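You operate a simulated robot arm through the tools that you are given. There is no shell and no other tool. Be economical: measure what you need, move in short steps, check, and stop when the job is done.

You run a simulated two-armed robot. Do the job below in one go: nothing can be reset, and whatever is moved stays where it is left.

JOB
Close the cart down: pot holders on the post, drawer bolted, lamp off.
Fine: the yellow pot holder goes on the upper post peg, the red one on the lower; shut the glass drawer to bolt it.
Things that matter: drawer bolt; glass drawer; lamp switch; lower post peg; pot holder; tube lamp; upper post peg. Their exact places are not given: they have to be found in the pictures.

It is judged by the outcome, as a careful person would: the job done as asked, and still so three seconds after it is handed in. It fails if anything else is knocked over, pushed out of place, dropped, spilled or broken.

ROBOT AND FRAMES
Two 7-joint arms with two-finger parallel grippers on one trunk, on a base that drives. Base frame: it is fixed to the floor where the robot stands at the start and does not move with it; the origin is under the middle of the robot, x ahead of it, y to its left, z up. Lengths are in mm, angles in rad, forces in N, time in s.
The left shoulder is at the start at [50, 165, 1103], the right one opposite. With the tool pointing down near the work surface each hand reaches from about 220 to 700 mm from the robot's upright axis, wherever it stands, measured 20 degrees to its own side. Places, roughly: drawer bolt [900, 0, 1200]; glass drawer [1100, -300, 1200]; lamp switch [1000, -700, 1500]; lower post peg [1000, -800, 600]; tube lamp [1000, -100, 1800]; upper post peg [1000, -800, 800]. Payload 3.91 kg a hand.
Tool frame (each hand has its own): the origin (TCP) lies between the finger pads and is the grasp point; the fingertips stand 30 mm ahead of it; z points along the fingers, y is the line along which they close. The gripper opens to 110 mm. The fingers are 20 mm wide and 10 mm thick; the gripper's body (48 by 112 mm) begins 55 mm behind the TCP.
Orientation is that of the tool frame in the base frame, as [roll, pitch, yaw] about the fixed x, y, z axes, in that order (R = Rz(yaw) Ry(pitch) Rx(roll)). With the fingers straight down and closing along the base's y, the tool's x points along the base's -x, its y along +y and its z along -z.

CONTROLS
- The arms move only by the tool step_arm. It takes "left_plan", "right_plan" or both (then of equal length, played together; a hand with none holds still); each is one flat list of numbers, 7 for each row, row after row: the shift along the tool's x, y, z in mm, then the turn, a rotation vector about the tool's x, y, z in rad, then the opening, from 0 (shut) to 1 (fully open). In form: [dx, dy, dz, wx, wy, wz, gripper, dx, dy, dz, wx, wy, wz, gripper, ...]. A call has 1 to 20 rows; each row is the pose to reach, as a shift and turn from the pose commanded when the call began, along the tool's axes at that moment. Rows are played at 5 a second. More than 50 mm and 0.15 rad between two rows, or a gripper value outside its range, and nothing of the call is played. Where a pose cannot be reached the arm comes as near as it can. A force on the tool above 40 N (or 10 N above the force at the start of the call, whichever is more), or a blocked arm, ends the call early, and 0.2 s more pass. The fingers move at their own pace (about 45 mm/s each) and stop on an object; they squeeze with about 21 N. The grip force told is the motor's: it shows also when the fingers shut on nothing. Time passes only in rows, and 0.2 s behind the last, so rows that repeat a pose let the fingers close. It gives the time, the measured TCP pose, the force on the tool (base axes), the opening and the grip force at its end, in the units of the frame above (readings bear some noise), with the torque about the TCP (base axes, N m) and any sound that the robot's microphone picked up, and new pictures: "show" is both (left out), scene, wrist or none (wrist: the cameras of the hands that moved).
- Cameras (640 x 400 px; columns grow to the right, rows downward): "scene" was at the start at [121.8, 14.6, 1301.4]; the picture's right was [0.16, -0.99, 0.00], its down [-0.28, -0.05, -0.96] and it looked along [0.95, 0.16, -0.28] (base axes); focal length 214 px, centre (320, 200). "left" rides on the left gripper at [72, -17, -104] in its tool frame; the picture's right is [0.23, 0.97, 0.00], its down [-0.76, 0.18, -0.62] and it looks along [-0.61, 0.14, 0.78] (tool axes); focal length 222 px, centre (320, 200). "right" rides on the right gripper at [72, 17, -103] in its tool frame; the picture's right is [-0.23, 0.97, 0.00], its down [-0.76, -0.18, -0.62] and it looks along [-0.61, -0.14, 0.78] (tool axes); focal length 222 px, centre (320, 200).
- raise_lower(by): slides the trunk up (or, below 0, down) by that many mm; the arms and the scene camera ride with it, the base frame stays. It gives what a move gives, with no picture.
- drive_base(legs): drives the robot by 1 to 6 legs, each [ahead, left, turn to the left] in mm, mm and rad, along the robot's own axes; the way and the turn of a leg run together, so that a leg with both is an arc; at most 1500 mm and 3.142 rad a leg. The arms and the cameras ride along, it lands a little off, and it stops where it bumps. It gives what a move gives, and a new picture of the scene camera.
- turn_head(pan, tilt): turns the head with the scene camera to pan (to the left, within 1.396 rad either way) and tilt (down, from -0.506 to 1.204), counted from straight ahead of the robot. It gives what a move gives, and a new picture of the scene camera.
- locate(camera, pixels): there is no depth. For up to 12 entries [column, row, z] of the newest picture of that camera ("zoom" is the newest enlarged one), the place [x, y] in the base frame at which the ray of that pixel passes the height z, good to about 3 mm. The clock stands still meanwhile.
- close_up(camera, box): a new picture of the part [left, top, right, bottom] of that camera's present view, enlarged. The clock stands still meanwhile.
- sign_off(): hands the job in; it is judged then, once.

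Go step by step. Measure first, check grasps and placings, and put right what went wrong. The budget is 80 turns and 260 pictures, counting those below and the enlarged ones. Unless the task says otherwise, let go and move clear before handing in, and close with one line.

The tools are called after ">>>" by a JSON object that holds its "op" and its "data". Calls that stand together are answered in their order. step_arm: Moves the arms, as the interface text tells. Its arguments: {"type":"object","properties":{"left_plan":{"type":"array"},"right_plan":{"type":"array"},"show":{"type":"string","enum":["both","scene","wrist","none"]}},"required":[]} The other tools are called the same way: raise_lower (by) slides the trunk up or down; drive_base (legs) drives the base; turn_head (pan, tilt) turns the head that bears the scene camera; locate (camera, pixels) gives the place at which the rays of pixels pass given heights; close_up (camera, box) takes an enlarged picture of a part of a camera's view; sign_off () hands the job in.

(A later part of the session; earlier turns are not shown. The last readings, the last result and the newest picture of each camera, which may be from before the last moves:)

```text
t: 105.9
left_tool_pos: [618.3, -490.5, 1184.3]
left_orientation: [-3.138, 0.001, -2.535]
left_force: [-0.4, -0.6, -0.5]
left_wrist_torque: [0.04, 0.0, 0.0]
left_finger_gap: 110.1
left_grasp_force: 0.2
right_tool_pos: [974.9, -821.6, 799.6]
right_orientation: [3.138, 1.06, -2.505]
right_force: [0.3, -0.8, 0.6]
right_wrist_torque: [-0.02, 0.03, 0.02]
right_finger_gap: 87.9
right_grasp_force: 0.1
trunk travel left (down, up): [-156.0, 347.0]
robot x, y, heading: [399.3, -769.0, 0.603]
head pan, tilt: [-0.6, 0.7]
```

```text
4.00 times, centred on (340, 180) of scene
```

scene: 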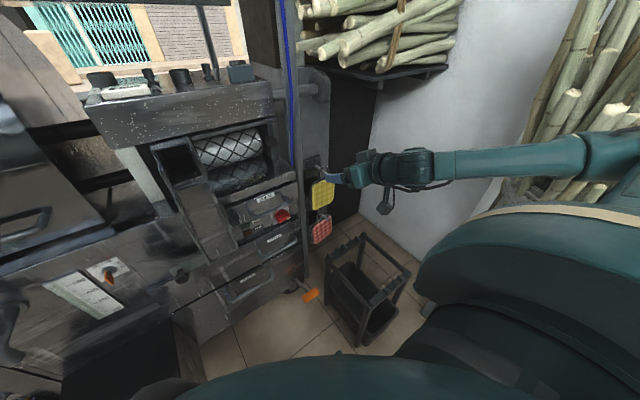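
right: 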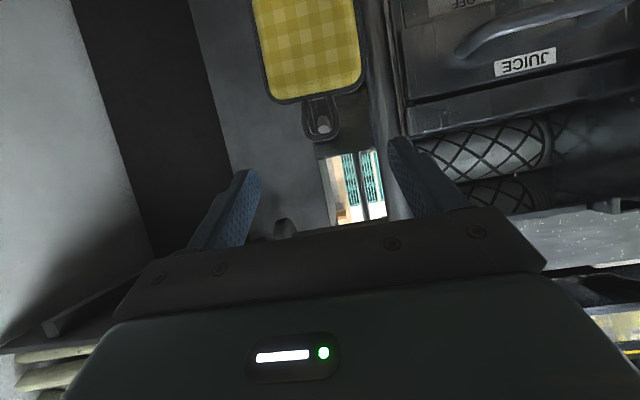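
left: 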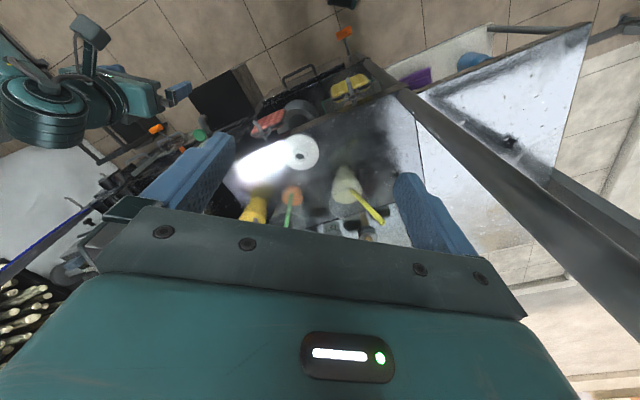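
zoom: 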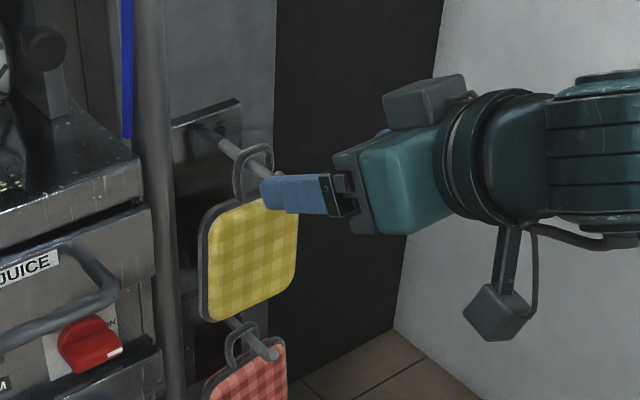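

Both holders hang on the right pegs. Now I'll tuck the arm left, move clear and raise the trunk to study the lamp switch.

>>> {"op": "step_arm", "data": {"right_plan": [0, 45, -10, 0, 0, 0, 0.5, 0, 90, -20, 0, 0, 0, 0.2, 0, 130, -30, 0, 0, 0, 0, 0, 150, -30, 0, 0, 0, 0], "show": "none"}}

>>> {"op": "drive_base", "data": {"legs": [[-60, 150, 0]]}}

>>> {"op": "raise_lower", "data": {"by": 345}}

>>> {"op": "turn_head", "data": {"pan": -0.65, "tilt": 0.0}}

```text
t: 106.9
left_tool_pos: [617.9, -489.5, 1183.7]
left_orientation: [-3.141, 0.0, -2.535]
left_force: [-0.6, 0.2, 0.5]
left_wrist_torque: [0.01, 0.05, 0.01]
left_finger_gap: 110.2
left_grasp_force: 0.1
right_tool_pos: [889.7, -700.7, 812.1]
right_orientation: [3.139, 1.058, -2.506]
right_force: [-0.6, 1.3, -0.4]
right_wrist_torque: [-0.01, 0.02, -0.04]
right_finger_gap: 1.7
right_grasp_force: 0.1
right hand out of reach, approached as far as the arm can: row 2, 3, 4
trunk travel left (down, up): [-156.0, 347.0]
robot x, y, heading: [400.4, -770.0, 0.603]
head pan, tilt: [-0.6, 0.7]
```

```text
t: 108.3
left_tool_pos: [481.5, -398.8, 1183.5]
left_orientation: [-3.139, 0.0, -2.534]
left_force: [0.0, -0.5, 0.8]
left_wrist_torque: [-0.02, -0.01, -0.02]
left_finger_gap: 109.8
left_grasp_force: 0.1
right_tool_pos: [754.6, -609.9, 810.3]
right_orientation: [3.137, 1.06, -2.506]
right_force: [0.6, -0.5, -0.4]
right_wrist_torque: [0.0, 0.02, 0.01]
right_finger_gap: 0.0
right_grasp_force: 20.9
trunk travel left (down, up): [-156.0, 347.0]
robot x, y, heading: [264.1, -675.6, 0.603]
head pan, tilt: [-0.6, 0.7]
```

scene: 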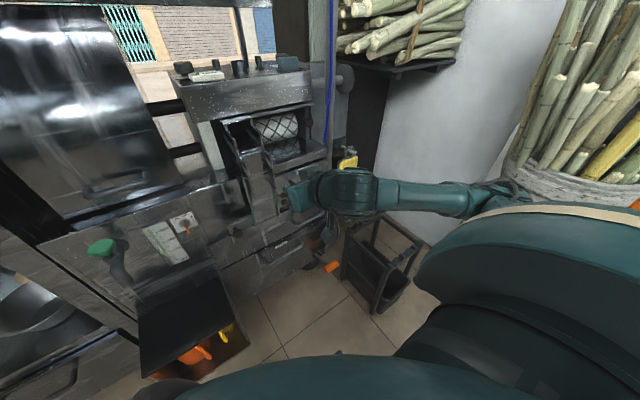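

```text
t: 111.7
left_tool_pos: [483.0, -399.2, 1527.7]
left_orientation: [-3.141, -0.001, -2.532]
left_force: [0.6, 0.6, -0.5]
left_wrist_torque: [0.0, 0.03, -0.03]
left_finger_gap: 110.0
left_grasp_force: 0.1
right_tool_pos: [753.8, -609.7, 1156.2]
right_orientation: [3.136, 1.059, -2.504]
right_force: [0.2, 0.2, 0.0]
right_wrist_torque: [-0.02, 0.0, 0.0]
right_finger_gap: 0.0
right_grasp_force: 20.8
trunk travel left (down, up): [-501.0, 2.0]
robot x, y, heading: [265.4, -678.3, 0.606]
head pan, tilt: [-0.6, 0.7]
```

```text
t: 112.7
left_tool_pos: [481.4, -399.7, 1527.8]
left_orientation: [-3.14, 0.0, -2.533]
left_force: [0.9, -1.4, -0.4]
left_wrist_torque: [0.01, -0.01, 0.01]
left_finger_gap: 110.0
left_grasp_force: 0.0
right_tool_pos: [754.1, -610.0, 1155.5]
right_orientation: [3.138, 1.06, -2.506]
right_force: [0.5, -0.8, 0.9]
right_wrist_torque: [0.0, 0.03, -0.02]
right_finger_gap: 0.0
right_grasp_force: 20.7
trunk travel left (down, up): [-501.0, 2.0]
robot x, y, heading: [263.9, -677.0, 0.605]
head pan, tilt: [-0.649, 0.0]
```

scene: 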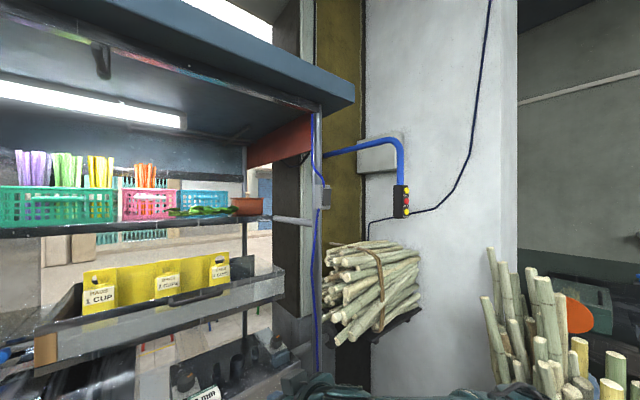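

>>> {"op": "close_up", "data": {"camera": "scene", "box": [292, 175, 356, 215]}}

>>> {"op": "locate", "data": {"camera": "zoom", "pixels": [[310, 125, 1530], [310, 150, 1514], [310, 190, 1490], [240, 190, 1490]]}}

>>> {"op": "close_up", "data": {"camera": "scene", "box": [0, 230, 290, 400]}}

>>> {"op": "turn_head", "data": {"pan": 0.1, "tilt": 0.25}}

```text
10.00 times, centred on (324, 195) of scene
```

zoom: 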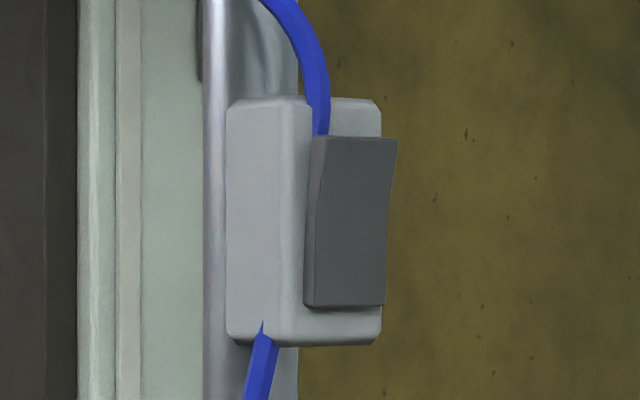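

```text
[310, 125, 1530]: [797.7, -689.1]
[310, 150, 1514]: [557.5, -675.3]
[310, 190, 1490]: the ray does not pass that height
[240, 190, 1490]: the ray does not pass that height
```

```text
2.21 times, centred on (145, 315) of scene
```

zoom: 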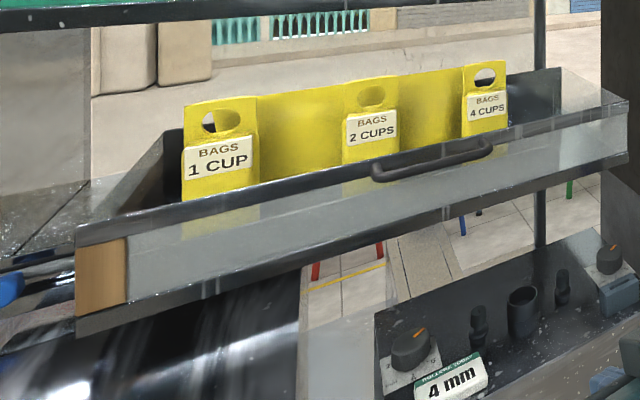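

```text
t: 113.8
left_tool_pos: [483.1, -401.0, 1528.1]
left_orientation: [-3.14, 0.0, -2.534]
left_force: [0.7, 0.7, 0.2]
left_wrist_torque: [-0.04, -0.01, -0.03]
left_finger_gap: 109.9
left_grasp_force: 0.2
right_tool_pos: [754.7, -609.7, 1155.8]
right_orientation: [3.139, 1.061, -2.506]
right_force: [-0.5, 0.1, -0.4]
right_wrist_torque: [0.02, 0.03, 0.02]
right_finger_gap: 0.1
right_grasp_force: 21.2
trunk travel left (down, up): [-501.0, 2.0]
robot x, y, heading: [265.0, -676.3, 0.61]
head pan, tilt: [0.099, 0.25]
```

scene: 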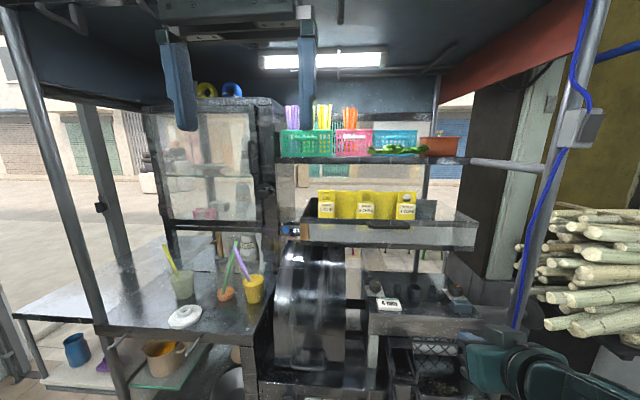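

The rocker on the post faces the cart front, centred ≈(1007,-714,1513); its top half sticks out, so pressing the top half switches it. I'll drive a bit closer and raise the closed right hand toward it.

>>> {"op": "drive_base", "data": {"legs": [[60, -120, 0]]}}

>>> {"op": "step_arm", "data": {"right_plan": [-37, -12, -21, 0, 0, 0, 0, -75, -24, -42, 0, 0, 0, 0, -112, -36, -63, 0, 0, 0, 0, -150, -48, -84, 0, 0, 0, 0, -187, -60, -105, 0, 0, 0, 0, -225, -72, -126, 0, 0, 0, 0, -262, -84, -147, 0, 0, 0, 0, -300, -96, -168, 0, 0, 0, 0, -337, -107, -189, 0, 0, 0, 0, -337, -107, -189, 0, 0, 0, 0]}}

```text
t: 115.1
left_tool_pos: [599.3, -461.7, 1527.0]
left_orientation: [-3.14, 0.001, -2.531]
left_force: [0.5, -1.0, -0.5]
left_wrist_torque: [0.02, 0.04, 0.01]
left_finger_gap: 110.0
left_grasp_force: 0.2
right_tool_pos: [871.7, -672.4, 1156.2]
right_orientation: [3.135, 1.06, -2.504]
right_force: [0.0, 0.5, 0.0]
right_wrist_torque: [0.02, 0.02, 0.04]
right_finger_gap: 0.4
right_grasp_force: 21.2
trunk travel left (down, up): [-501.0, 2.0]
robot x, y, heading: [383.1, -741.8, 0.606]
head pan, tilt: [0.099, 0.25]
```

scene: 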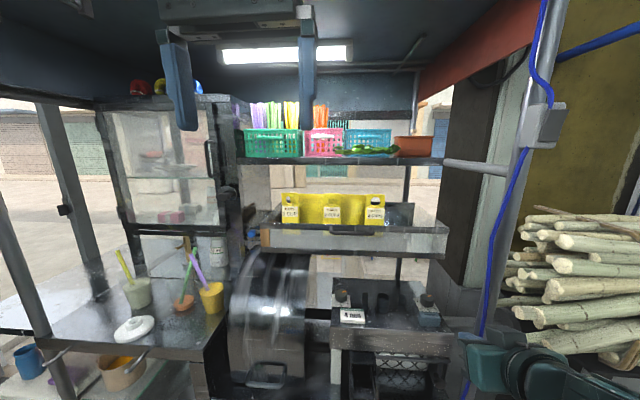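

```text
t: 117.3
left_tool_pos: [600.0, -462.9, 1527.0]
left_orientation: [-3.14, 0.0, -2.532]
left_force: [1.0, -0.7, 0.7]
left_wrist_torque: [-0.03, 0.03, 0.02]
left_finger_gap: 110.2
left_grasp_force: 0.1
right_tool_pos: [936.8, -758.4, 1542.9]
right_orientation: [3.139, 1.058, -2.501]
right_force: [-0.7, -0.7, 0.3]
right_wrist_torque: [0.03, 0.0, 0.01]
right_finger_gap: 0.0
right_grasp_force: 20.1
trunk travel left (down, up): [-501.0, 2.0]
robot x, y, heading: [378.3, -743.4, 0.606]
head pan, tilt: [0.099, 0.25]
```

scene: 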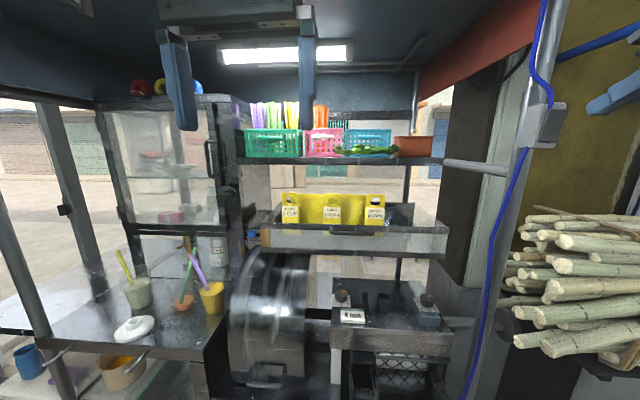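
right: 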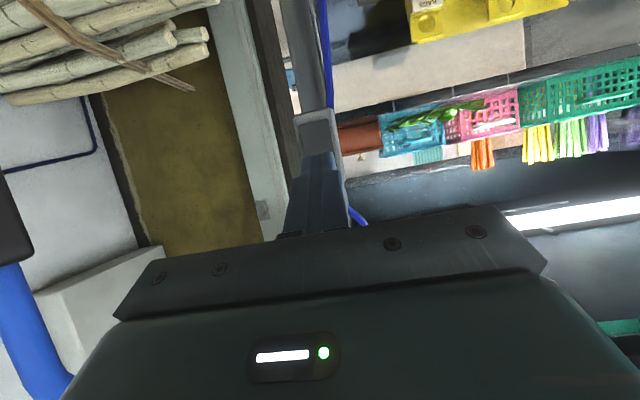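

Tip is ≈57 mm before the rocker. I'll check alignment from both cameras.

>>> {"op": "turn_head", "data": {"pan": -0.6, "tilt": 0.0}}

>>> {"op": "close_up", "data": {"camera": "scene", "box": [250, 140, 410, 240]}}

>>> {"op": "close_up", "data": {"camera": "right", "box": [260, 80, 420, 180]}}

```text
t: 118.4
left_tool_pos: [599.8, -461.6, 1528.1]
left_orientation: [-3.14, -0.002, -2.532]
left_force: [-0.4, 0.0, -0.1]
left_wrist_torque: [-0.01, 0.02, 0.0]
left_finger_gap: 110.1
left_grasp_force: 0.1
right_tool_pos: [937.0, -757.5, 1542.6]
right_orientation: [3.139, 1.057, -2.503]
right_force: [0.2, -0.6, -0.2]
right_wrist_torque: [-0.04, 0.0, 0.02]
right_finger_gap: 0.2
right_grasp_force: 20.5
trunk travel left (down, up): [-501.0, 2.0]
robot x, y, heading: [382.1, -741.3, 0.607]
head pan, tilt: [-0.6, 0.0]
```

scene: 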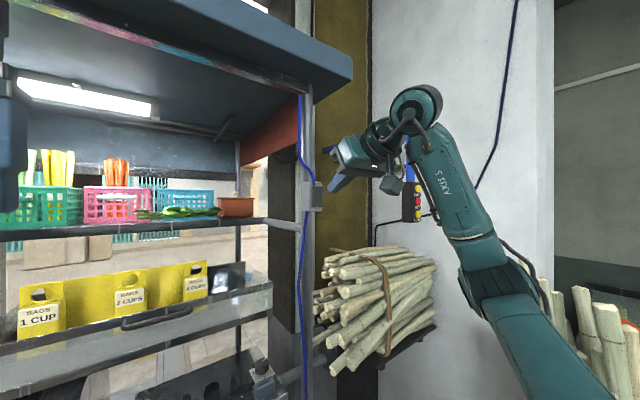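

```text
4.00 times, centred on (330, 190) of scene
```

zoom: 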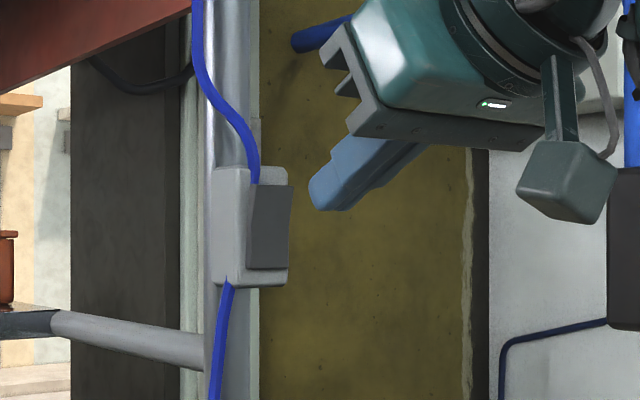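

```text
4.00 times, centred on (340, 130) of right
```

zoom: 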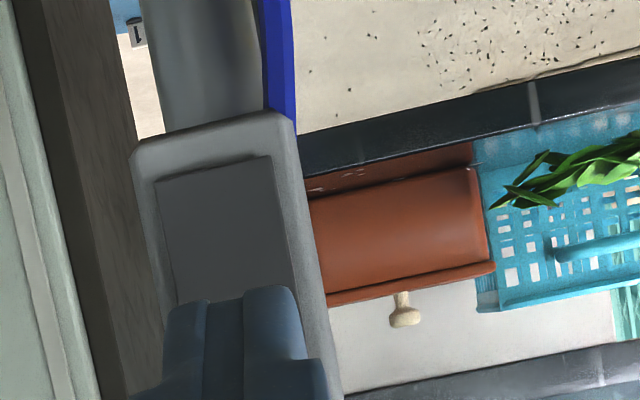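

Aligned laterally. Advance 42 mm toward the rocker's upper part and look.

>>> {"op": "step_arm", "data": {"right_plan": [-10, -2, 18, 0, 0, 0, 0, -20.5, -3.5, 36.5, 0, 0, 0, 0, -20.5, -3.5, 36.5, 0, 0, 0, 0], "show": "none"}}

>>> {"op": "close_up", "data": {"camera": "scene", "box": [280, 160, 360, 210]}}

>>> {"op": "close_up", "data": {"camera": "right", "box": [240, 60, 400, 160]}}

```text
t: 119.2
left_tool_pos: [599.2, -461.4, 1528.3]
left_orientation: [-3.139, 0.002, -2.531]
left_force: [0.0, -1.2, -0.2]
left_wrist_torque: [0.02, 0.02, 0.0]
left_finger_gap: 110.0
left_grasp_force: 0.0
right_tool_pos: [973.0, -735.3, 1543.4]
right_orientation: [3.137, 1.059, -2.505]
right_force: [0.1, -0.7, 0.6]
right_wrist_torque: [0.0, 0.03, 0.04]
right_finger_gap: 0.0
right_grasp_force: 21.0
trunk travel left (down, up): [-501.0, 2.0]
robot x, y, heading: [379.5, -737.4, 0.604]
head pan, tilt: [-0.6, 0.0]
```

```text
8.00 times, centred on (320, 185) of scene
```

zoom: 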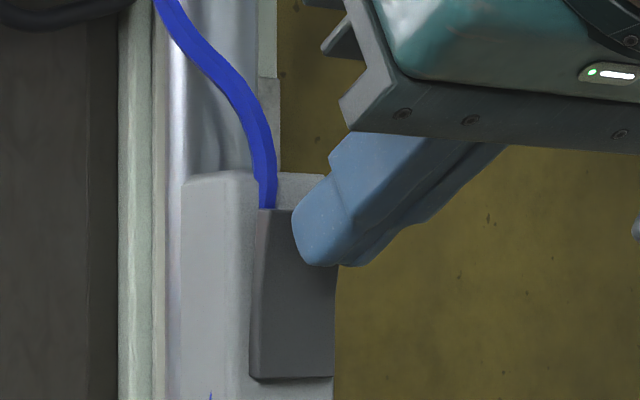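

```text
4.00 times, centred on (320, 110) of right
```

zoom: 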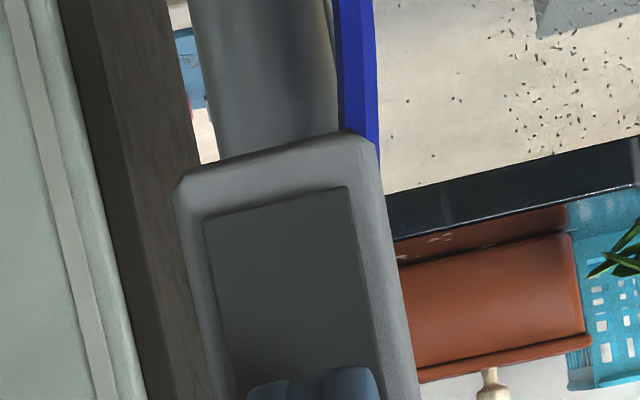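

The tip sits right over the rocker's upper half. Pressing forward.

>>> {"op": "step_arm", "data": {"right_plan": [-4, 0, 7, 0, 0, 0, 0, -8, 0, 13, 0, 0, 0, 0, -10, 0, 18, 0, 0, 0, 0, -12, 0, 22, 0, 0, 0, 0], "show": "scene"}}

>>> {"op": "close_up", "data": {"camera": "scene", "box": [280, 160, 360, 210]}}

```text
t: 120.2
left_tool_pos: [594.3, -466.3, 1529.8]
left_orientation: [3.142, 0.004, -2.532]
left_force: [0.1, -0.1, 0.3]
left_wrist_torque: [0.03, 0.03, 0.01]
left_finger_gap: 109.9
left_grasp_force: 0.0
right_tool_pos: [980.8, -731.0, 1546.4]
right_orientation: [3.138, 1.062, -2.502]
right_force: [-23.4, -14.4, -5.9]
right_wrist_torque: [-0.12, 0.31, 0.0]
right_finger_gap: 0.0
right_grasp_force: 20.6
trunk travel left (down, up): [-501.0, 2.0]
robot x, y, heading: [381.4, -740.9, 0.609]
head pan, tilt: [-0.6, 0.0]
stopped in row 4 (right hand): the force on the tool passed its limit (the readings are from after the stop); the commanded pose is now the measured one
```

scene: 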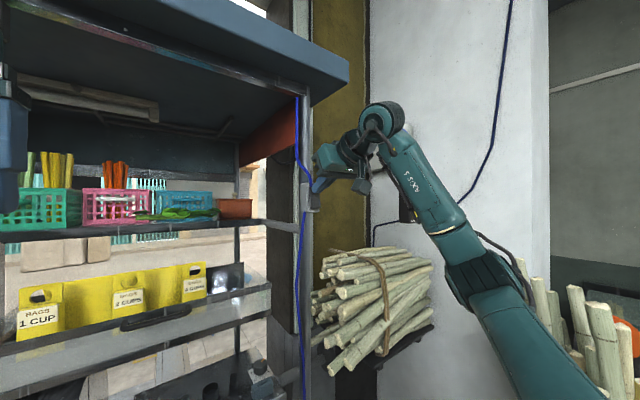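

```text
8.00 times, centred on (320, 185) of scene
```

zoom: 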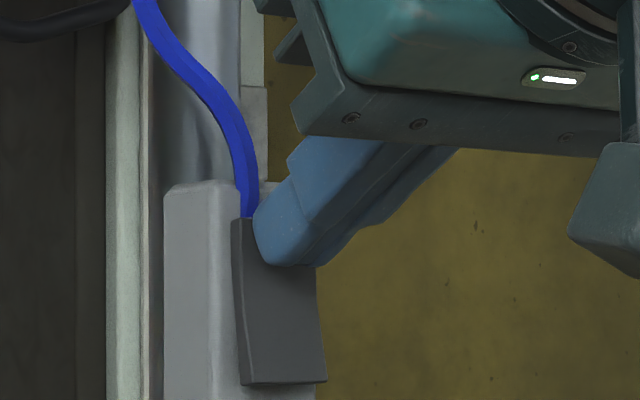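

The tube lamp is now dark and the rocker tipped: lamp off. I'll back the hand off and study the drawer and its bolt.

>>> {"op": "step_arm", "data": {"right_plan": [20, 0, -36, 0, 0, 0, 0, 40, 0, -72, 0, 0, 0, 0, 60, 20, -90, 0, 0, 0, 0, 80, 50, -100, 0, 0, 0, 0], "show": "none"}}

>>> {"op": "drive_base", "data": {"legs": [[-100, 250, 0]]}}

>>> {"op": "turn_head", "data": {"pan": 0.1, "tilt": 0.3}}

>>> {"op": "close_up", "data": {"camera": "scene", "box": [240, 160, 440, 285]}}

```text
t: 121.2
left_tool_pos: [597.8, -462.1, 1526.9]
left_orientation: [-3.141, 0.001, -2.532]
left_force: [-1.0, -0.2, 0.8]
left_wrist_torque: [0.0, 0.03, 0.01]
left_finger_gap: 110.1
left_grasp_force: 0.1
right_tool_pos: [856.1, -760.1, 1522.3]
right_orientation: [3.14, 1.056, -2.505]
right_force: [-0.2, 0.2, 0.3]
right_wrist_torque: [0.04, 0.04, -0.05]
right_finger_gap: 0.0
right_grasp_force: 21.0
trunk travel left (down, up): [-501.0, 2.0]
robot x, y, heading: [379.8, -741.2, 0.608]
head pan, tilt: [-0.6, 0.0]
```

```text
t: 123.1
left_tool_pos: [376.3, -313.7, 1527.7]
left_orientation: [-3.141, 0.0, -2.533]
left_force: [-0.1, -0.1, 0.5]
left_wrist_torque: [-0.02, 0.01, 0.01]
left_finger_gap: 110.1
left_grasp_force: 0.0
right_tool_pos: [633.7, -611.2, 1521.6]
right_orientation: [3.138, 1.058, -2.501]
right_force: [0.2, 0.0, -0.1]
right_wrist_torque: [0.02, 0.02, -0.04]
right_finger_gap: 0.0
right_grasp_force: 21.2
trunk travel left (down, up): [-501.0, 2.0]
robot x, y, heading: [159.3, -593.6, 0.604]
head pan, tilt: [-0.6, 0.0]
```

scene: 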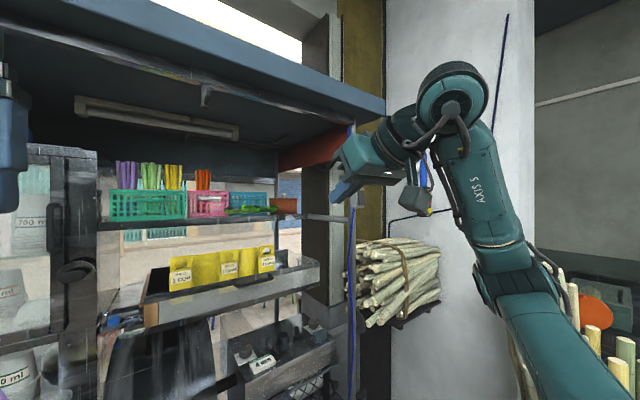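

```text
t: 124.2
left_tool_pos: [376.9, -314.3, 1528.9]
left_orientation: [-3.14, 0.001, -2.532]
left_force: [-0.2, 0.5, -0.3]
left_wrist_torque: [-0.01, -0.02, 0.0]
left_finger_gap: 110.0
left_grasp_force: 0.0
right_tool_pos: [634.5, -611.2, 1522.2]
right_orientation: [3.139, 1.056, -2.502]
right_force: [-0.4, -0.6, 0.2]
right_wrist_torque: [-0.02, -0.02, 0.02]
right_finger_gap: 0.0
right_grasp_force: 21.3
trunk travel left (down, up): [-501.0, 2.0]
robot x, y, heading: [155.3, -590.0, 0.606]
head pan, tilt: [0.099, 0.3]
```

scene: 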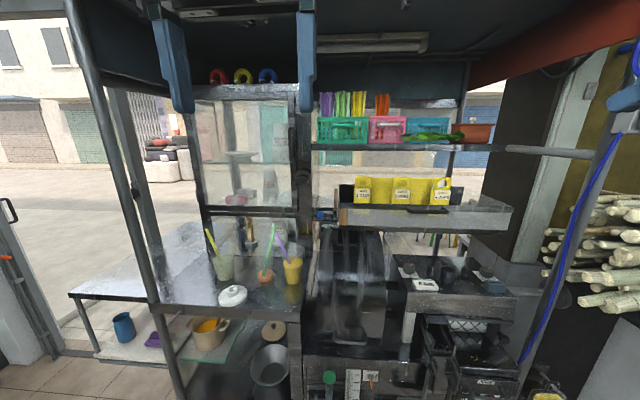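

```text
3.20 times, centred on (340, 222) of scene
```

zoom: 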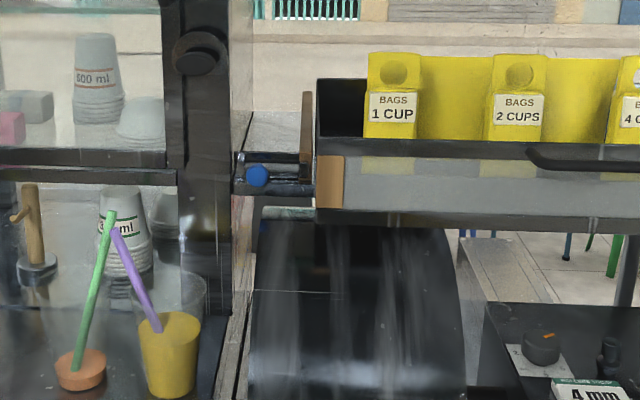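

>>> {"op": "close_up", "data": {"camera": "scene", "box": [305, 185, 369, 225]}}

>>> {"op": "close_up", "data": {"camera": "scene", "box": [320, 160, 530, 290]}}

>>> {"op": "locate", "data": {"camera": "scene", "pixels": [[339, 229, 1150], [507, 229, 1150], [320, 215, 1165], [403, 209, 1237], [450, 209, 1237], [339, 205, 1237], [512, 206, 1237]]}}

```text
10.00 times, centred on (337, 205) of scene
```

zoom: 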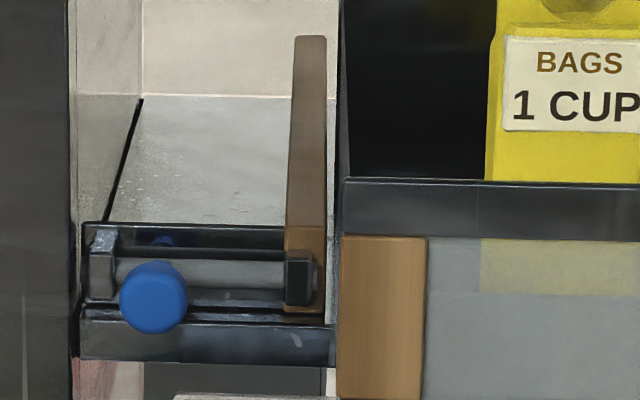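

```text
3.05 times, centred on (425, 225) of scene
```

zoom: 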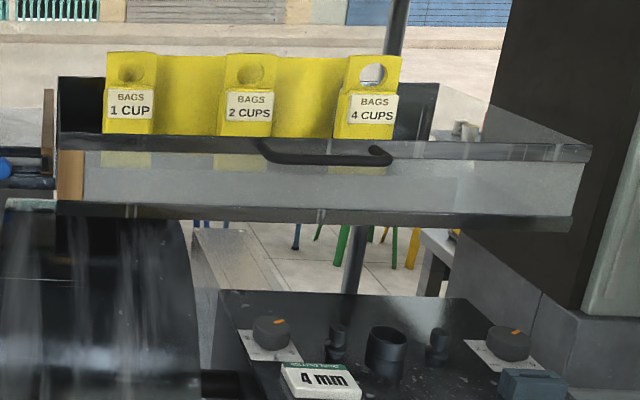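

```text
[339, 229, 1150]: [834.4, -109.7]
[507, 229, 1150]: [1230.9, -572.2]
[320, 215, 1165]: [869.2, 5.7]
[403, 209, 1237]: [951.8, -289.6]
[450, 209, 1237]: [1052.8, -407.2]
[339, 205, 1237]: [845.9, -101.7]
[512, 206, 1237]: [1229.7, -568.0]
```

The drawer front stands at f≈635 (u 564–1165); the bolt is a barrel bolt with a blue knob left of it (≈(869,6,1165)), currently drawn back left. Plan: push the drawer in on its lower rail, then slide the blue knob right. First I bring the right hand down level with the drawer.

>>> {"op": "raise_lower", "data": {"by": -150}}

>>> {"op": "step_arm", "data": {"right_plan": [25, 20, 23, 0, -0.06, 0, 0, 50, 40, 46, 0, -0.12, 0, 0, 76, 60, 68, 0, -0.18, 0, 0, 101, 80, 91, 0, -0.25, 0, 0, 127, 100, 114, 0, -0.32, 0, 0, 152, 119, 137, 0, -0.4, 0, 0, 152, 119, 137, 0, -0.4, 0, 0], "show": "scene"}}

```text
t: 125.9
left_tool_pos: [376.1, -315.7, 1377.3]
left_orientation: [-3.141, 0.001, -2.533]
left_force: [-0.6, -0.5, 0.3]
left_wrist_torque: [0.0, -0.02, 0.0]
left_finger_gap: 109.9
left_grasp_force: 0.1
right_tool_pos: [634.2, -612.1, 1372.5]
right_orientation: [3.137, 1.055, -2.504]
right_force: [0.2, 0.4, 0.4]
right_wrist_torque: [-0.02, 0.0, 0.01]
right_finger_gap: 0.0
right_grasp_force: 20.9
trunk travel left (down, up): [-351.0, 152.0]
robot x, y, heading: [155.6, -595.0, 0.61]
head pan, tilt: [0.099, 0.3]
```

```text
t: 127.5
left_tool_pos: [376.1, -314.9, 1377.4]
left_orientation: [-3.139, 0.001, -2.532]
left_force: [0.2, -0.3, -1.5]
left_wrist_torque: [0.01, 0.0, 0.01]
left_finger_gap: 110.0
left_grasp_force: 0.0
right_tool_pos: [612.8, -468.5, 1181.0]
right_orientation: [3.125, 1.456, -2.518]
right_force: [0.9, 0.2, 0.3]
right_wrist_torque: [-0.02, 0.01, 0.0]
right_finger_gap: 0.0
right_grasp_force: 20.7
right hand out of reach, approached as far as the arm can: row 5, 6, 7
trunk travel left (down, up): [-351.0, 152.0]
robot x, y, heading: [159.1, -593.8, 0.604]
head pan, tilt: [0.099, 0.3]
```

scene: 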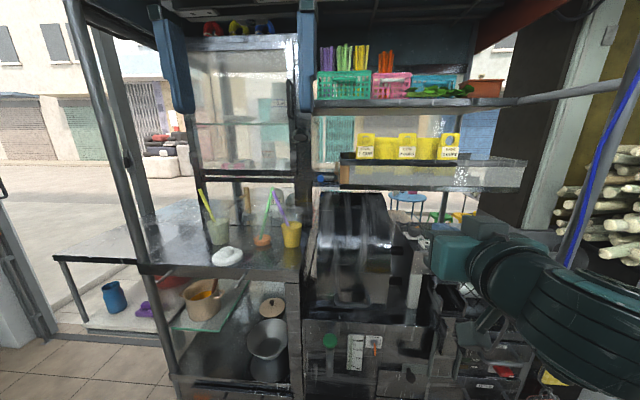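

Hand is level and forward. Pushing on the drawer's black handle is better (it sticks out and is central). Drive in front of it: 180 forward, 125 right.

>>> {"op": "drive_base", "data": {"legs": [[0, -125, 0], [170, 0, 0]]}}

>>> {"op": "step_arm", "data": {"right_plan": [-28, 0, 0, 0, 0, 0, 0, -56, 0, 0, 0, 0, 0, 0, -56, 0, 0, 0, 0, 0, 0], "show": "wrist"}}

>>> {"op": "close_up", "data": {"camera": "scene", "box": [240, 100, 560, 300]}}

```text
t: 129.8
left_tool_pos: [588.4, -321.7, 1377.9]
left_orientation: [-3.141, 0.0, -2.53]
left_force: [-1.0, 0.3, -0.7]
left_wrist_torque: [-0.04, 0.02, 0.01]
left_finger_gap: 109.9
left_grasp_force: 0.1
right_tool_pos: [823.4, -474.3, 1180.6]
right_orientation: [3.128, 1.456, -2.511]
right_force: [-0.5, -0.3, 0.4]
right_wrist_torque: [0.02, 0.0, -0.02]
right_finger_gap: 0.0
right_grasp_force: 21.6
trunk travel left (down, up): [-351.0, 152.0]
robot x, y, heading: [369.8, -601.5, 0.613]
head pan, tilt: [0.099, 0.3]
```

scene: 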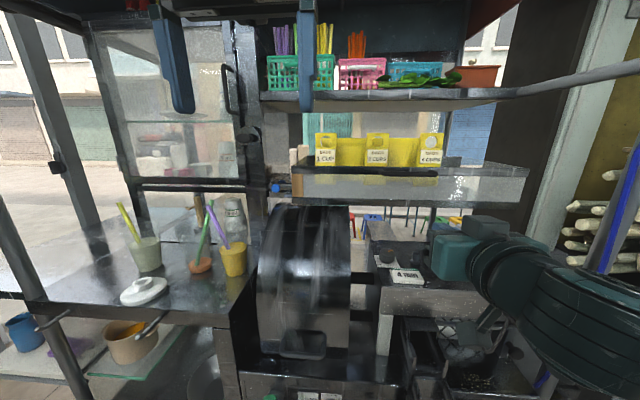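

```text
t: 130.6
left_tool_pos: [586.5, -321.2, 1378.3]
left_orientation: [-3.14, -0.001, -2.527]
left_force: [1.2, 0.6, 0.5]
left_wrist_torque: [0.01, 0.04, 0.01]
left_finger_gap: 110.3
left_grasp_force: 0.0
right_tool_pos: [829.3, -471.8, 1236.3]
right_orientation: [3.132, 1.456, -2.507]
right_force: [-0.1, -0.3, 0.3]
right_wrist_torque: [-0.04, 0.0, -0.02]
right_finger_gap: 0.0
right_grasp_force: 20.8
trunk travel left (down, up): [-351.0, 152.0]
robot x, y, heading: [371.8, -599.6, 0.61]
head pan, tilt: [0.099, 0.3]
```

right: 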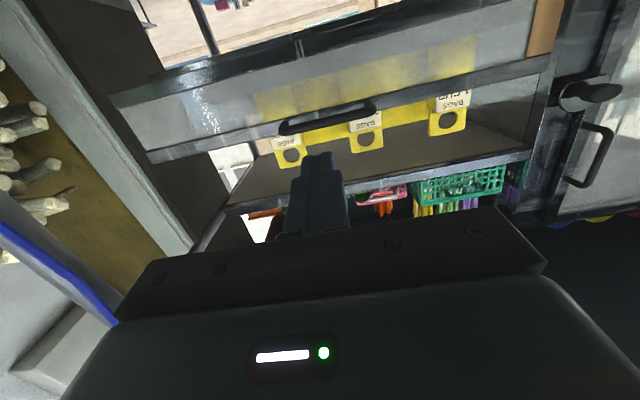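

```text
2.00 times, centred on (400, 200) of scene
```

zoom: 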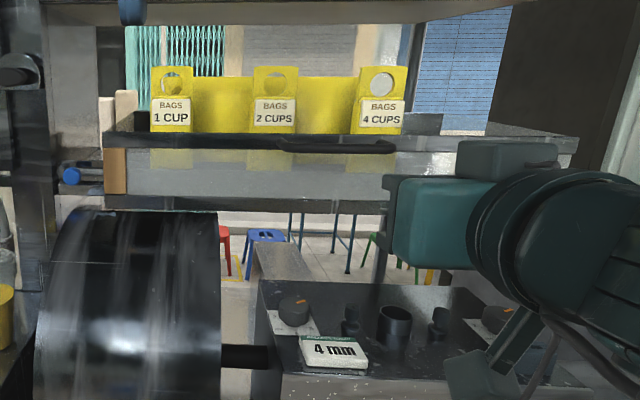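

>>> {"op": "locate", "data": {"camera": "right", "pixels": [[328, 117, 1215], [328, 117, 1245], [285, 128, 1230], [373, 106, 1230]]}}

>>> {"op": "locate", "data": {"camera": "zoom", "pixels": [[335, 147, 1215], [335, 147, 1245], [108, 140, 1237], [575, 140, 1237]]}}

```text
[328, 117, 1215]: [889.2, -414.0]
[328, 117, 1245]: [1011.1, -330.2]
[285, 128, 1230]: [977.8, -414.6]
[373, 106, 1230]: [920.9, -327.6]
```

```text
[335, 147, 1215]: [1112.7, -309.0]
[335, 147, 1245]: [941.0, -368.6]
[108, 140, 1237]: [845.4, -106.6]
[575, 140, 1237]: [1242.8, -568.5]
```

Handle bar centre ≈(982,-352,1238), 164 mm ahead of the fingertips. Advancing 150 mm.

>>> {"op": "step_arm", "data": {"right_plan": [-9, 4, 38, 0, 0, 0, 0, -14, 5, 76, 0, 0, 0, 0, -18, 5, 114, 0, 0, 0, 0, -22, 5, 146, 0, 0, 0, 0, -22, 5, 146, 0, 0, 0, 0], "show": "wrist"}}

>>> {"op": "close_up", "data": {"camera": "scene", "box": [240, 100, 560, 300]}}

```text
t: 131.8
left_tool_pos: [586.6, -321.4, 1378.1]
left_orientation: [-3.141, 0.0, -2.53]
left_force: [-0.4, -0.5, 0.3]
left_wrist_torque: [-0.02, -0.03, -0.02]
left_finger_gap: 110.3
left_grasp_force: 0.0
right_tool_pos: [945.4, -379.1, 1240.4]
right_orientation: [3.133, 1.455, -2.506]
right_force: [0.4, 0.5, 0.5]
right_wrist_torque: [0.01, -0.04, -0.01]
right_finger_gap: 0.2
right_grasp_force: 20.5
trunk travel left (down, up): [-351.0, 152.0]
robot x, y, heading: [369.1, -602.4, 0.607]
head pan, tilt: [0.099, 0.3]
```

right: 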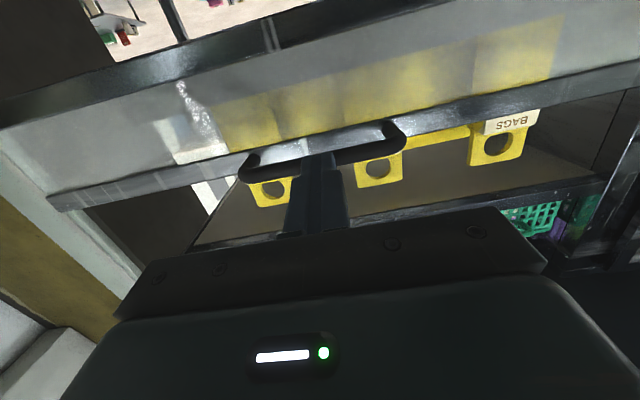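

```text
2.00 times, centred on (400, 200) of scene
```

zoom: 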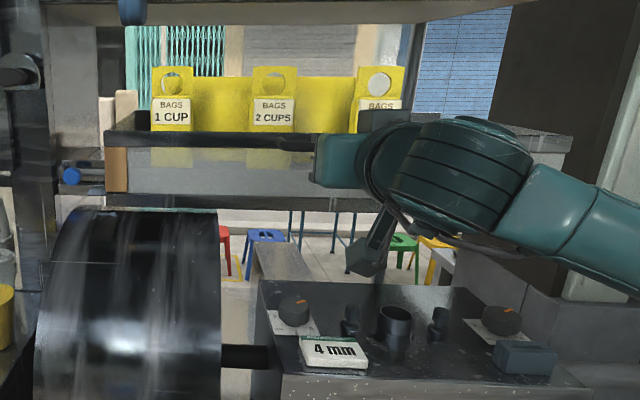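

The fingertips are at the middle of the handle bar. Pushing the drawer in.

>>> {"op": "step_arm", "data": {"right_plan": [-2, -1, 15, 0, 0, 0, 0, -4, -1.5, 32, 0, 0, 0, 0, -6, -2, 49, 0, 0, 0, 0, -8, -2.5, 66, 0, 0, 0, 0, -9.5, -3, 83, 0, 0, 0, 0, -11.5, -3.5, 100, 0, 0, 0, 0], "show": "wrist"}}

>>> {"op": "close_up", "data": {"camera": "scene", "box": [240, 100, 560, 300]}}

```text
t: 133.2
left_tool_pos: [587.5, -322.2, 1378.0]
left_orientation: [-3.141, -0.001, -2.53]
left_force: [-0.7, 0.1, -0.3]
left_wrist_torque: [-0.01, 0.0, 0.0]
left_finger_gap: 109.7
left_grasp_force: 0.0
right_tool_pos: [1026.4, -320.2, 1242.5]
right_orientation: [3.13, 1.456, -2.511]
right_force: [0.0, 0.5, 0.4]
right_wrist_torque: [0.03, -0.02, 0.0]
right_finger_gap: 0.0
right_grasp_force: 21.1
trunk travel left (down, up): [-351.0, 152.0]
robot x, y, heading: [369.3, -597.1, 0.604]
head pan, tilt: [0.099, 0.3]
```

right: 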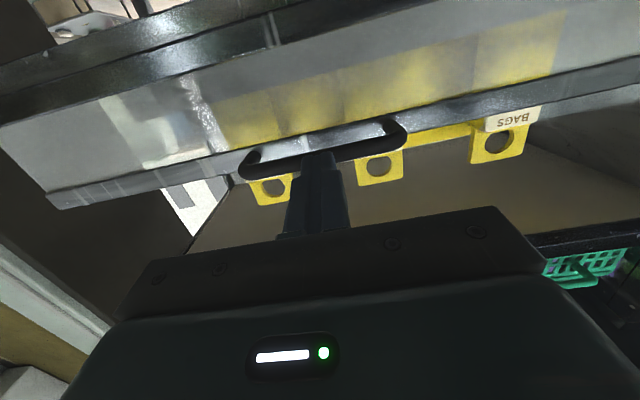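

```text
2.00 times, centred on (400, 200) of scene
```

zoom: 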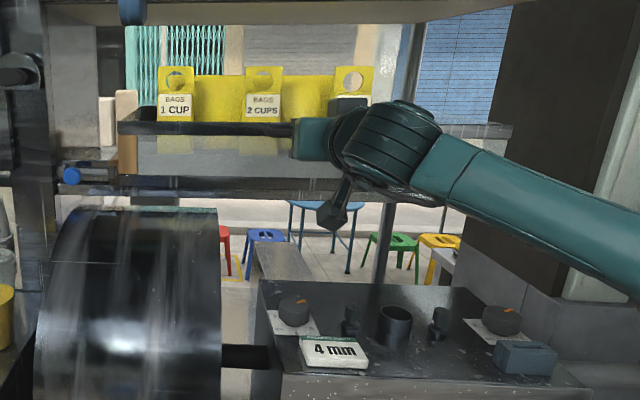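

The drawer slid ~100 mm smoothly. I'll zoom on the bolt, then continue until it stops.

>>> {"op": "close_up", "data": {"camera": "scene", "box": [260, 160, 340, 210]}}

>>> {"op": "step_arm", "data": {"right_plan": [-1, 0, 10, 0, 0, 0, 0, -2, -1, 20, 0, 0, 0, 0, -3.5, -1, 30, 0, 0, 0, 0, -4.5, -1.5, 40, 0, 0, 0, 0], "show": "none"}}

>>> {"op": "close_up", "data": {"camera": "scene", "box": [260, 160, 340, 210]}}

```text
8.00 times, centred on (300, 185) of scene
```

zoom: 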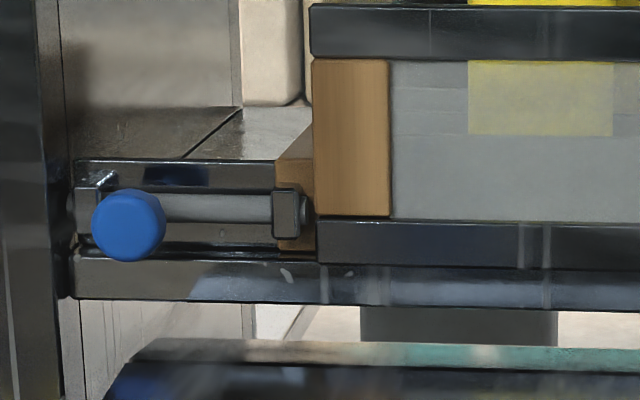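

```text
t: 134.2
left_tool_pos: [587.4, -322.1, 1377.7]
left_orientation: [-3.139, 0.002, -2.529]
left_force: [-0.3, 0.8, -0.1]
left_wrist_torque: [0.01, -0.03, -0.03]
left_finger_gap: 110.1
left_grasp_force: 0.0
right_tool_pos: [1060.4, -297.5, 1242.7]
right_orientation: [3.129, 1.456, -2.514]
right_force: [0.3, 0.6, 0.5]
right_wrist_torque: [0.04, 0.0, 0.05]
right_finger_gap: 0.0
right_grasp_force: 21.2
trunk travel left (down, up): [-351.0, 152.0]
robot x, y, heading: [369.0, -603.3, 0.611]
head pan, tilt: [0.099, 0.3]
```

```text
8.00 times, centred on (300, 185) of scene
```

zoom: 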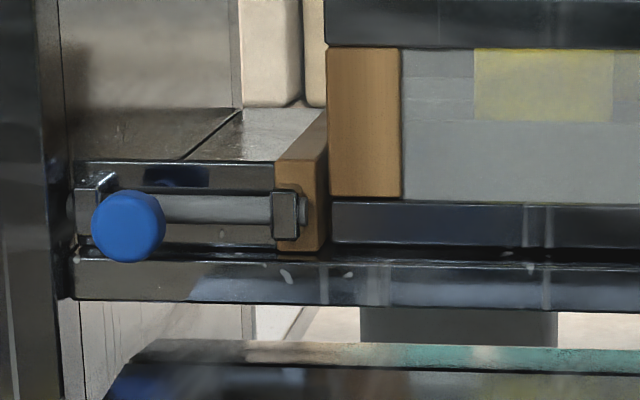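

Still moving freely; the bolt rod will pass in front of the drawer front once it's fully in. Continue pushing.

>>> {"op": "step_arm", "data": {"right_plan": [-1, 0, 10, 0, 0, 0, 0, -2, -1, 20, 0, 0, 0, 0, -3.5, -1, 30, 0, 0, 0, 0, -4.5, -1.5, 40, 0, 0, 0, 0, -5.5, -1.5, 50, 0, 0, 0, 0], "show": "wrist"}}

>>> {"op": "close_up", "data": {"camera": "scene", "box": [260, 140, 388, 220]}}

```text
t: 134.6
left_tool_pos: [583.8, -326.3, 1378.9]
left_orientation: [-3.141, 0.006, -2.531]
left_force: [0.4, -0.6, -0.1]
left_wrist_torque: [0.0, -0.01, 0.01]
left_finger_gap: 110.0
left_grasp_force: 0.1
right_tool_pos: [1060.5, -297.0, 1241.7]
right_orientation: [3.133, 1.453, -2.505]
right_force: [-22.5, -21.3, -2.1]
right_wrist_torque: [-0.12, 0.0, -0.11]
right_finger_gap: 0.0
right_grasp_force: 21.2
trunk travel left (down, up): [-351.0, 152.0]
robot x, y, heading: [367.7, -600.8, 0.604]
head pan, tilt: [0.099, 0.3]
stopped in row 1 (right hand): the force on the tool passed its limit (the readings are from after the stop); the commanded pose is now the measured one
```

right: 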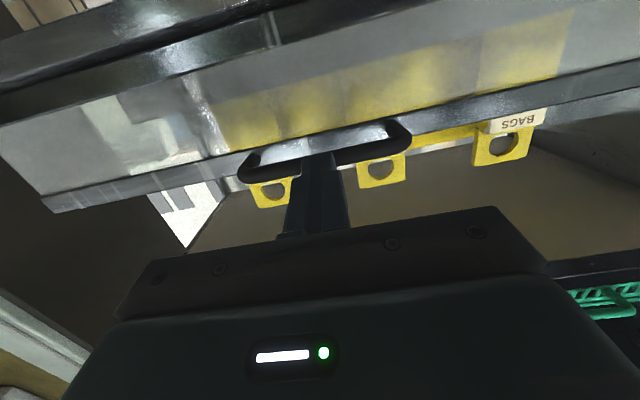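

```text
5.00 times, centred on (324, 180) of scene
```

zoom: 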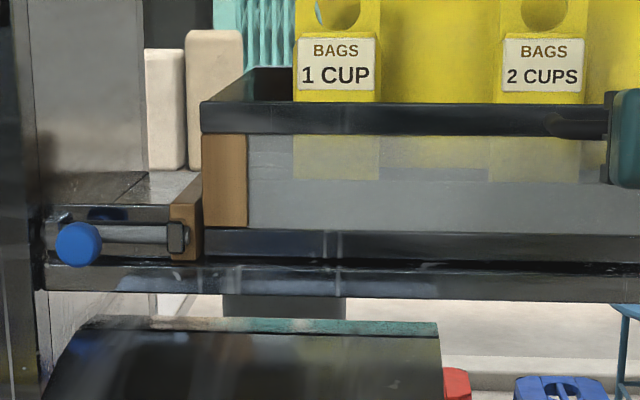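

The drawer hit its stop (31 N) after ~140 mm: it's shut. I'll withdraw the right hand and inspect the bolt and the room for the left hand.

>>> {"op": "step_arm", "data": {"right_plan": [0, 0, -45, 0, 0, 0, 0, 0, 0, -90, 0, 0, 0, 0, 0, 0, -135, 0, 0, 0, 0, 0, 0, -180, 0, 0, 0, 0, 0, -20, -225, 0, 0, 0, 0, 0, -40, -260, 0, 0, 0, 0], "show": "none"}}

>>> {"op": "turn_head", "data": {"pan": 0.2, "tilt": 0.35}}

>>> {"op": "close_up", "data": {"camera": "scene", "box": [250, 120, 410, 220]}}

>>> {"op": "turn_head", "data": {"pan": 0.0, "tilt": 1.1}}

```text
t: 136.0
left_tool_pos: [587.1, -323.5, 1378.1]
left_orientation: [-3.14, 0.004, -2.53]
left_force: [-0.1, -0.3, 0.1]
left_wrist_torque: [0.0, -0.03, 0.03]
left_finger_gap: 110.1
left_grasp_force: 0.1
right_tool_pos: [883.4, -481.1, 1275.0]
right_orientation: [3.133, 1.447, -2.506]
right_force: [-0.4, 1.0, 0.9]
right_wrist_torque: [0.01, 0.03, -0.02]
right_finger_gap: 0.0
right_grasp_force: 21.1
trunk travel left (down, up): [-351.0, 152.0]
robot x, y, heading: [366.9, -599.3, 0.608]
head pan, tilt: [0.099, 0.3]
```

```text
t: 136.7
left_tool_pos: [586.3, -323.3, 1376.8]
left_orientation: [-3.14, 0.0, -2.533]
left_force: [-0.6, 1.6, 0.1]
left_wrist_torque: [-0.02, -0.03, 0.01]
left_finger_gap: 110.1
left_grasp_force: 0.0
right_tool_pos: [883.5, -481.2, 1273.0]
right_orientation: [3.133, 1.447, -2.505]
right_force: [0.3, 0.4, 0.6]
right_wrist_torque: [-0.01, 0.02, -0.03]
right_finger_gap: 0.0
right_grasp_force: 21.1
trunk travel left (down, up): [-351.0, 152.0]
robot x, y, heading: [369.8, -599.7, 0.61]
head pan, tilt: [0.201, 0.351]
```

scene: 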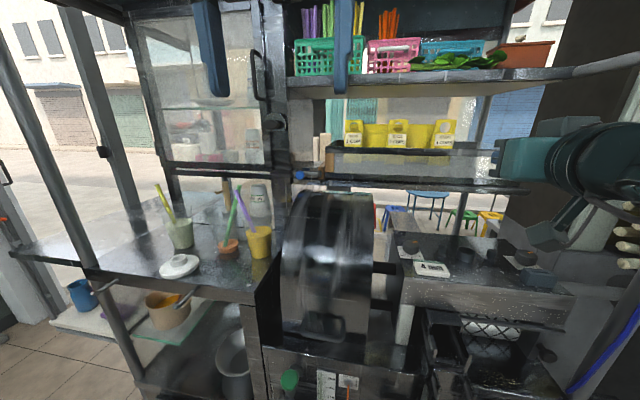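

```text
4.00 times, centred on (330, 170) of scene
```

zoom: 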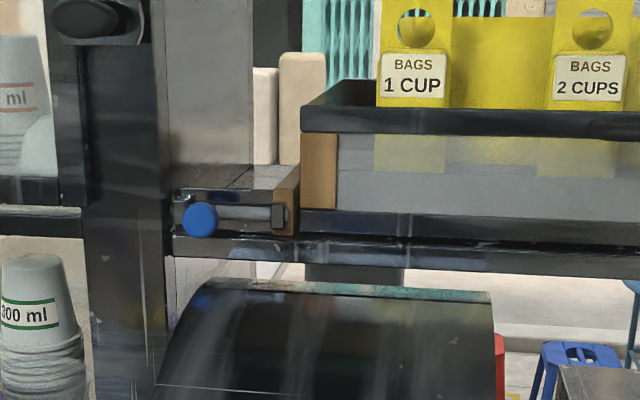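

```text
t: 137.8
left_tool_pos: [586.4, -322.3, 1378.4]
left_orientation: [-3.14, 0.001, -2.532]
left_force: [-0.9, -0.4, 0.1]
left_wrist_torque: [-0.01, -0.02, 0.01]
left_finger_gap: 109.9
left_grasp_force: 0.1
right_tool_pos: [883.9, -479.9, 1273.6]
right_orientation: [3.137, 1.447, -2.503]
right_force: [0.0, 0.2, 0.6]
right_wrist_torque: [0.02, -0.03, 0.03]
right_finger_gap: 0.0
right_grasp_force: 20.4
trunk travel left (down, up): [-351.0, 152.0]
robot x, y, heading: [369.8, -601.0, 0.608]
head pan, tilt: [0.0, 1.1]
```

scene: 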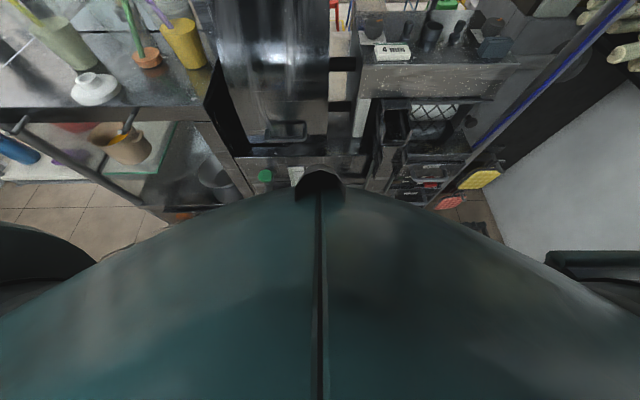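

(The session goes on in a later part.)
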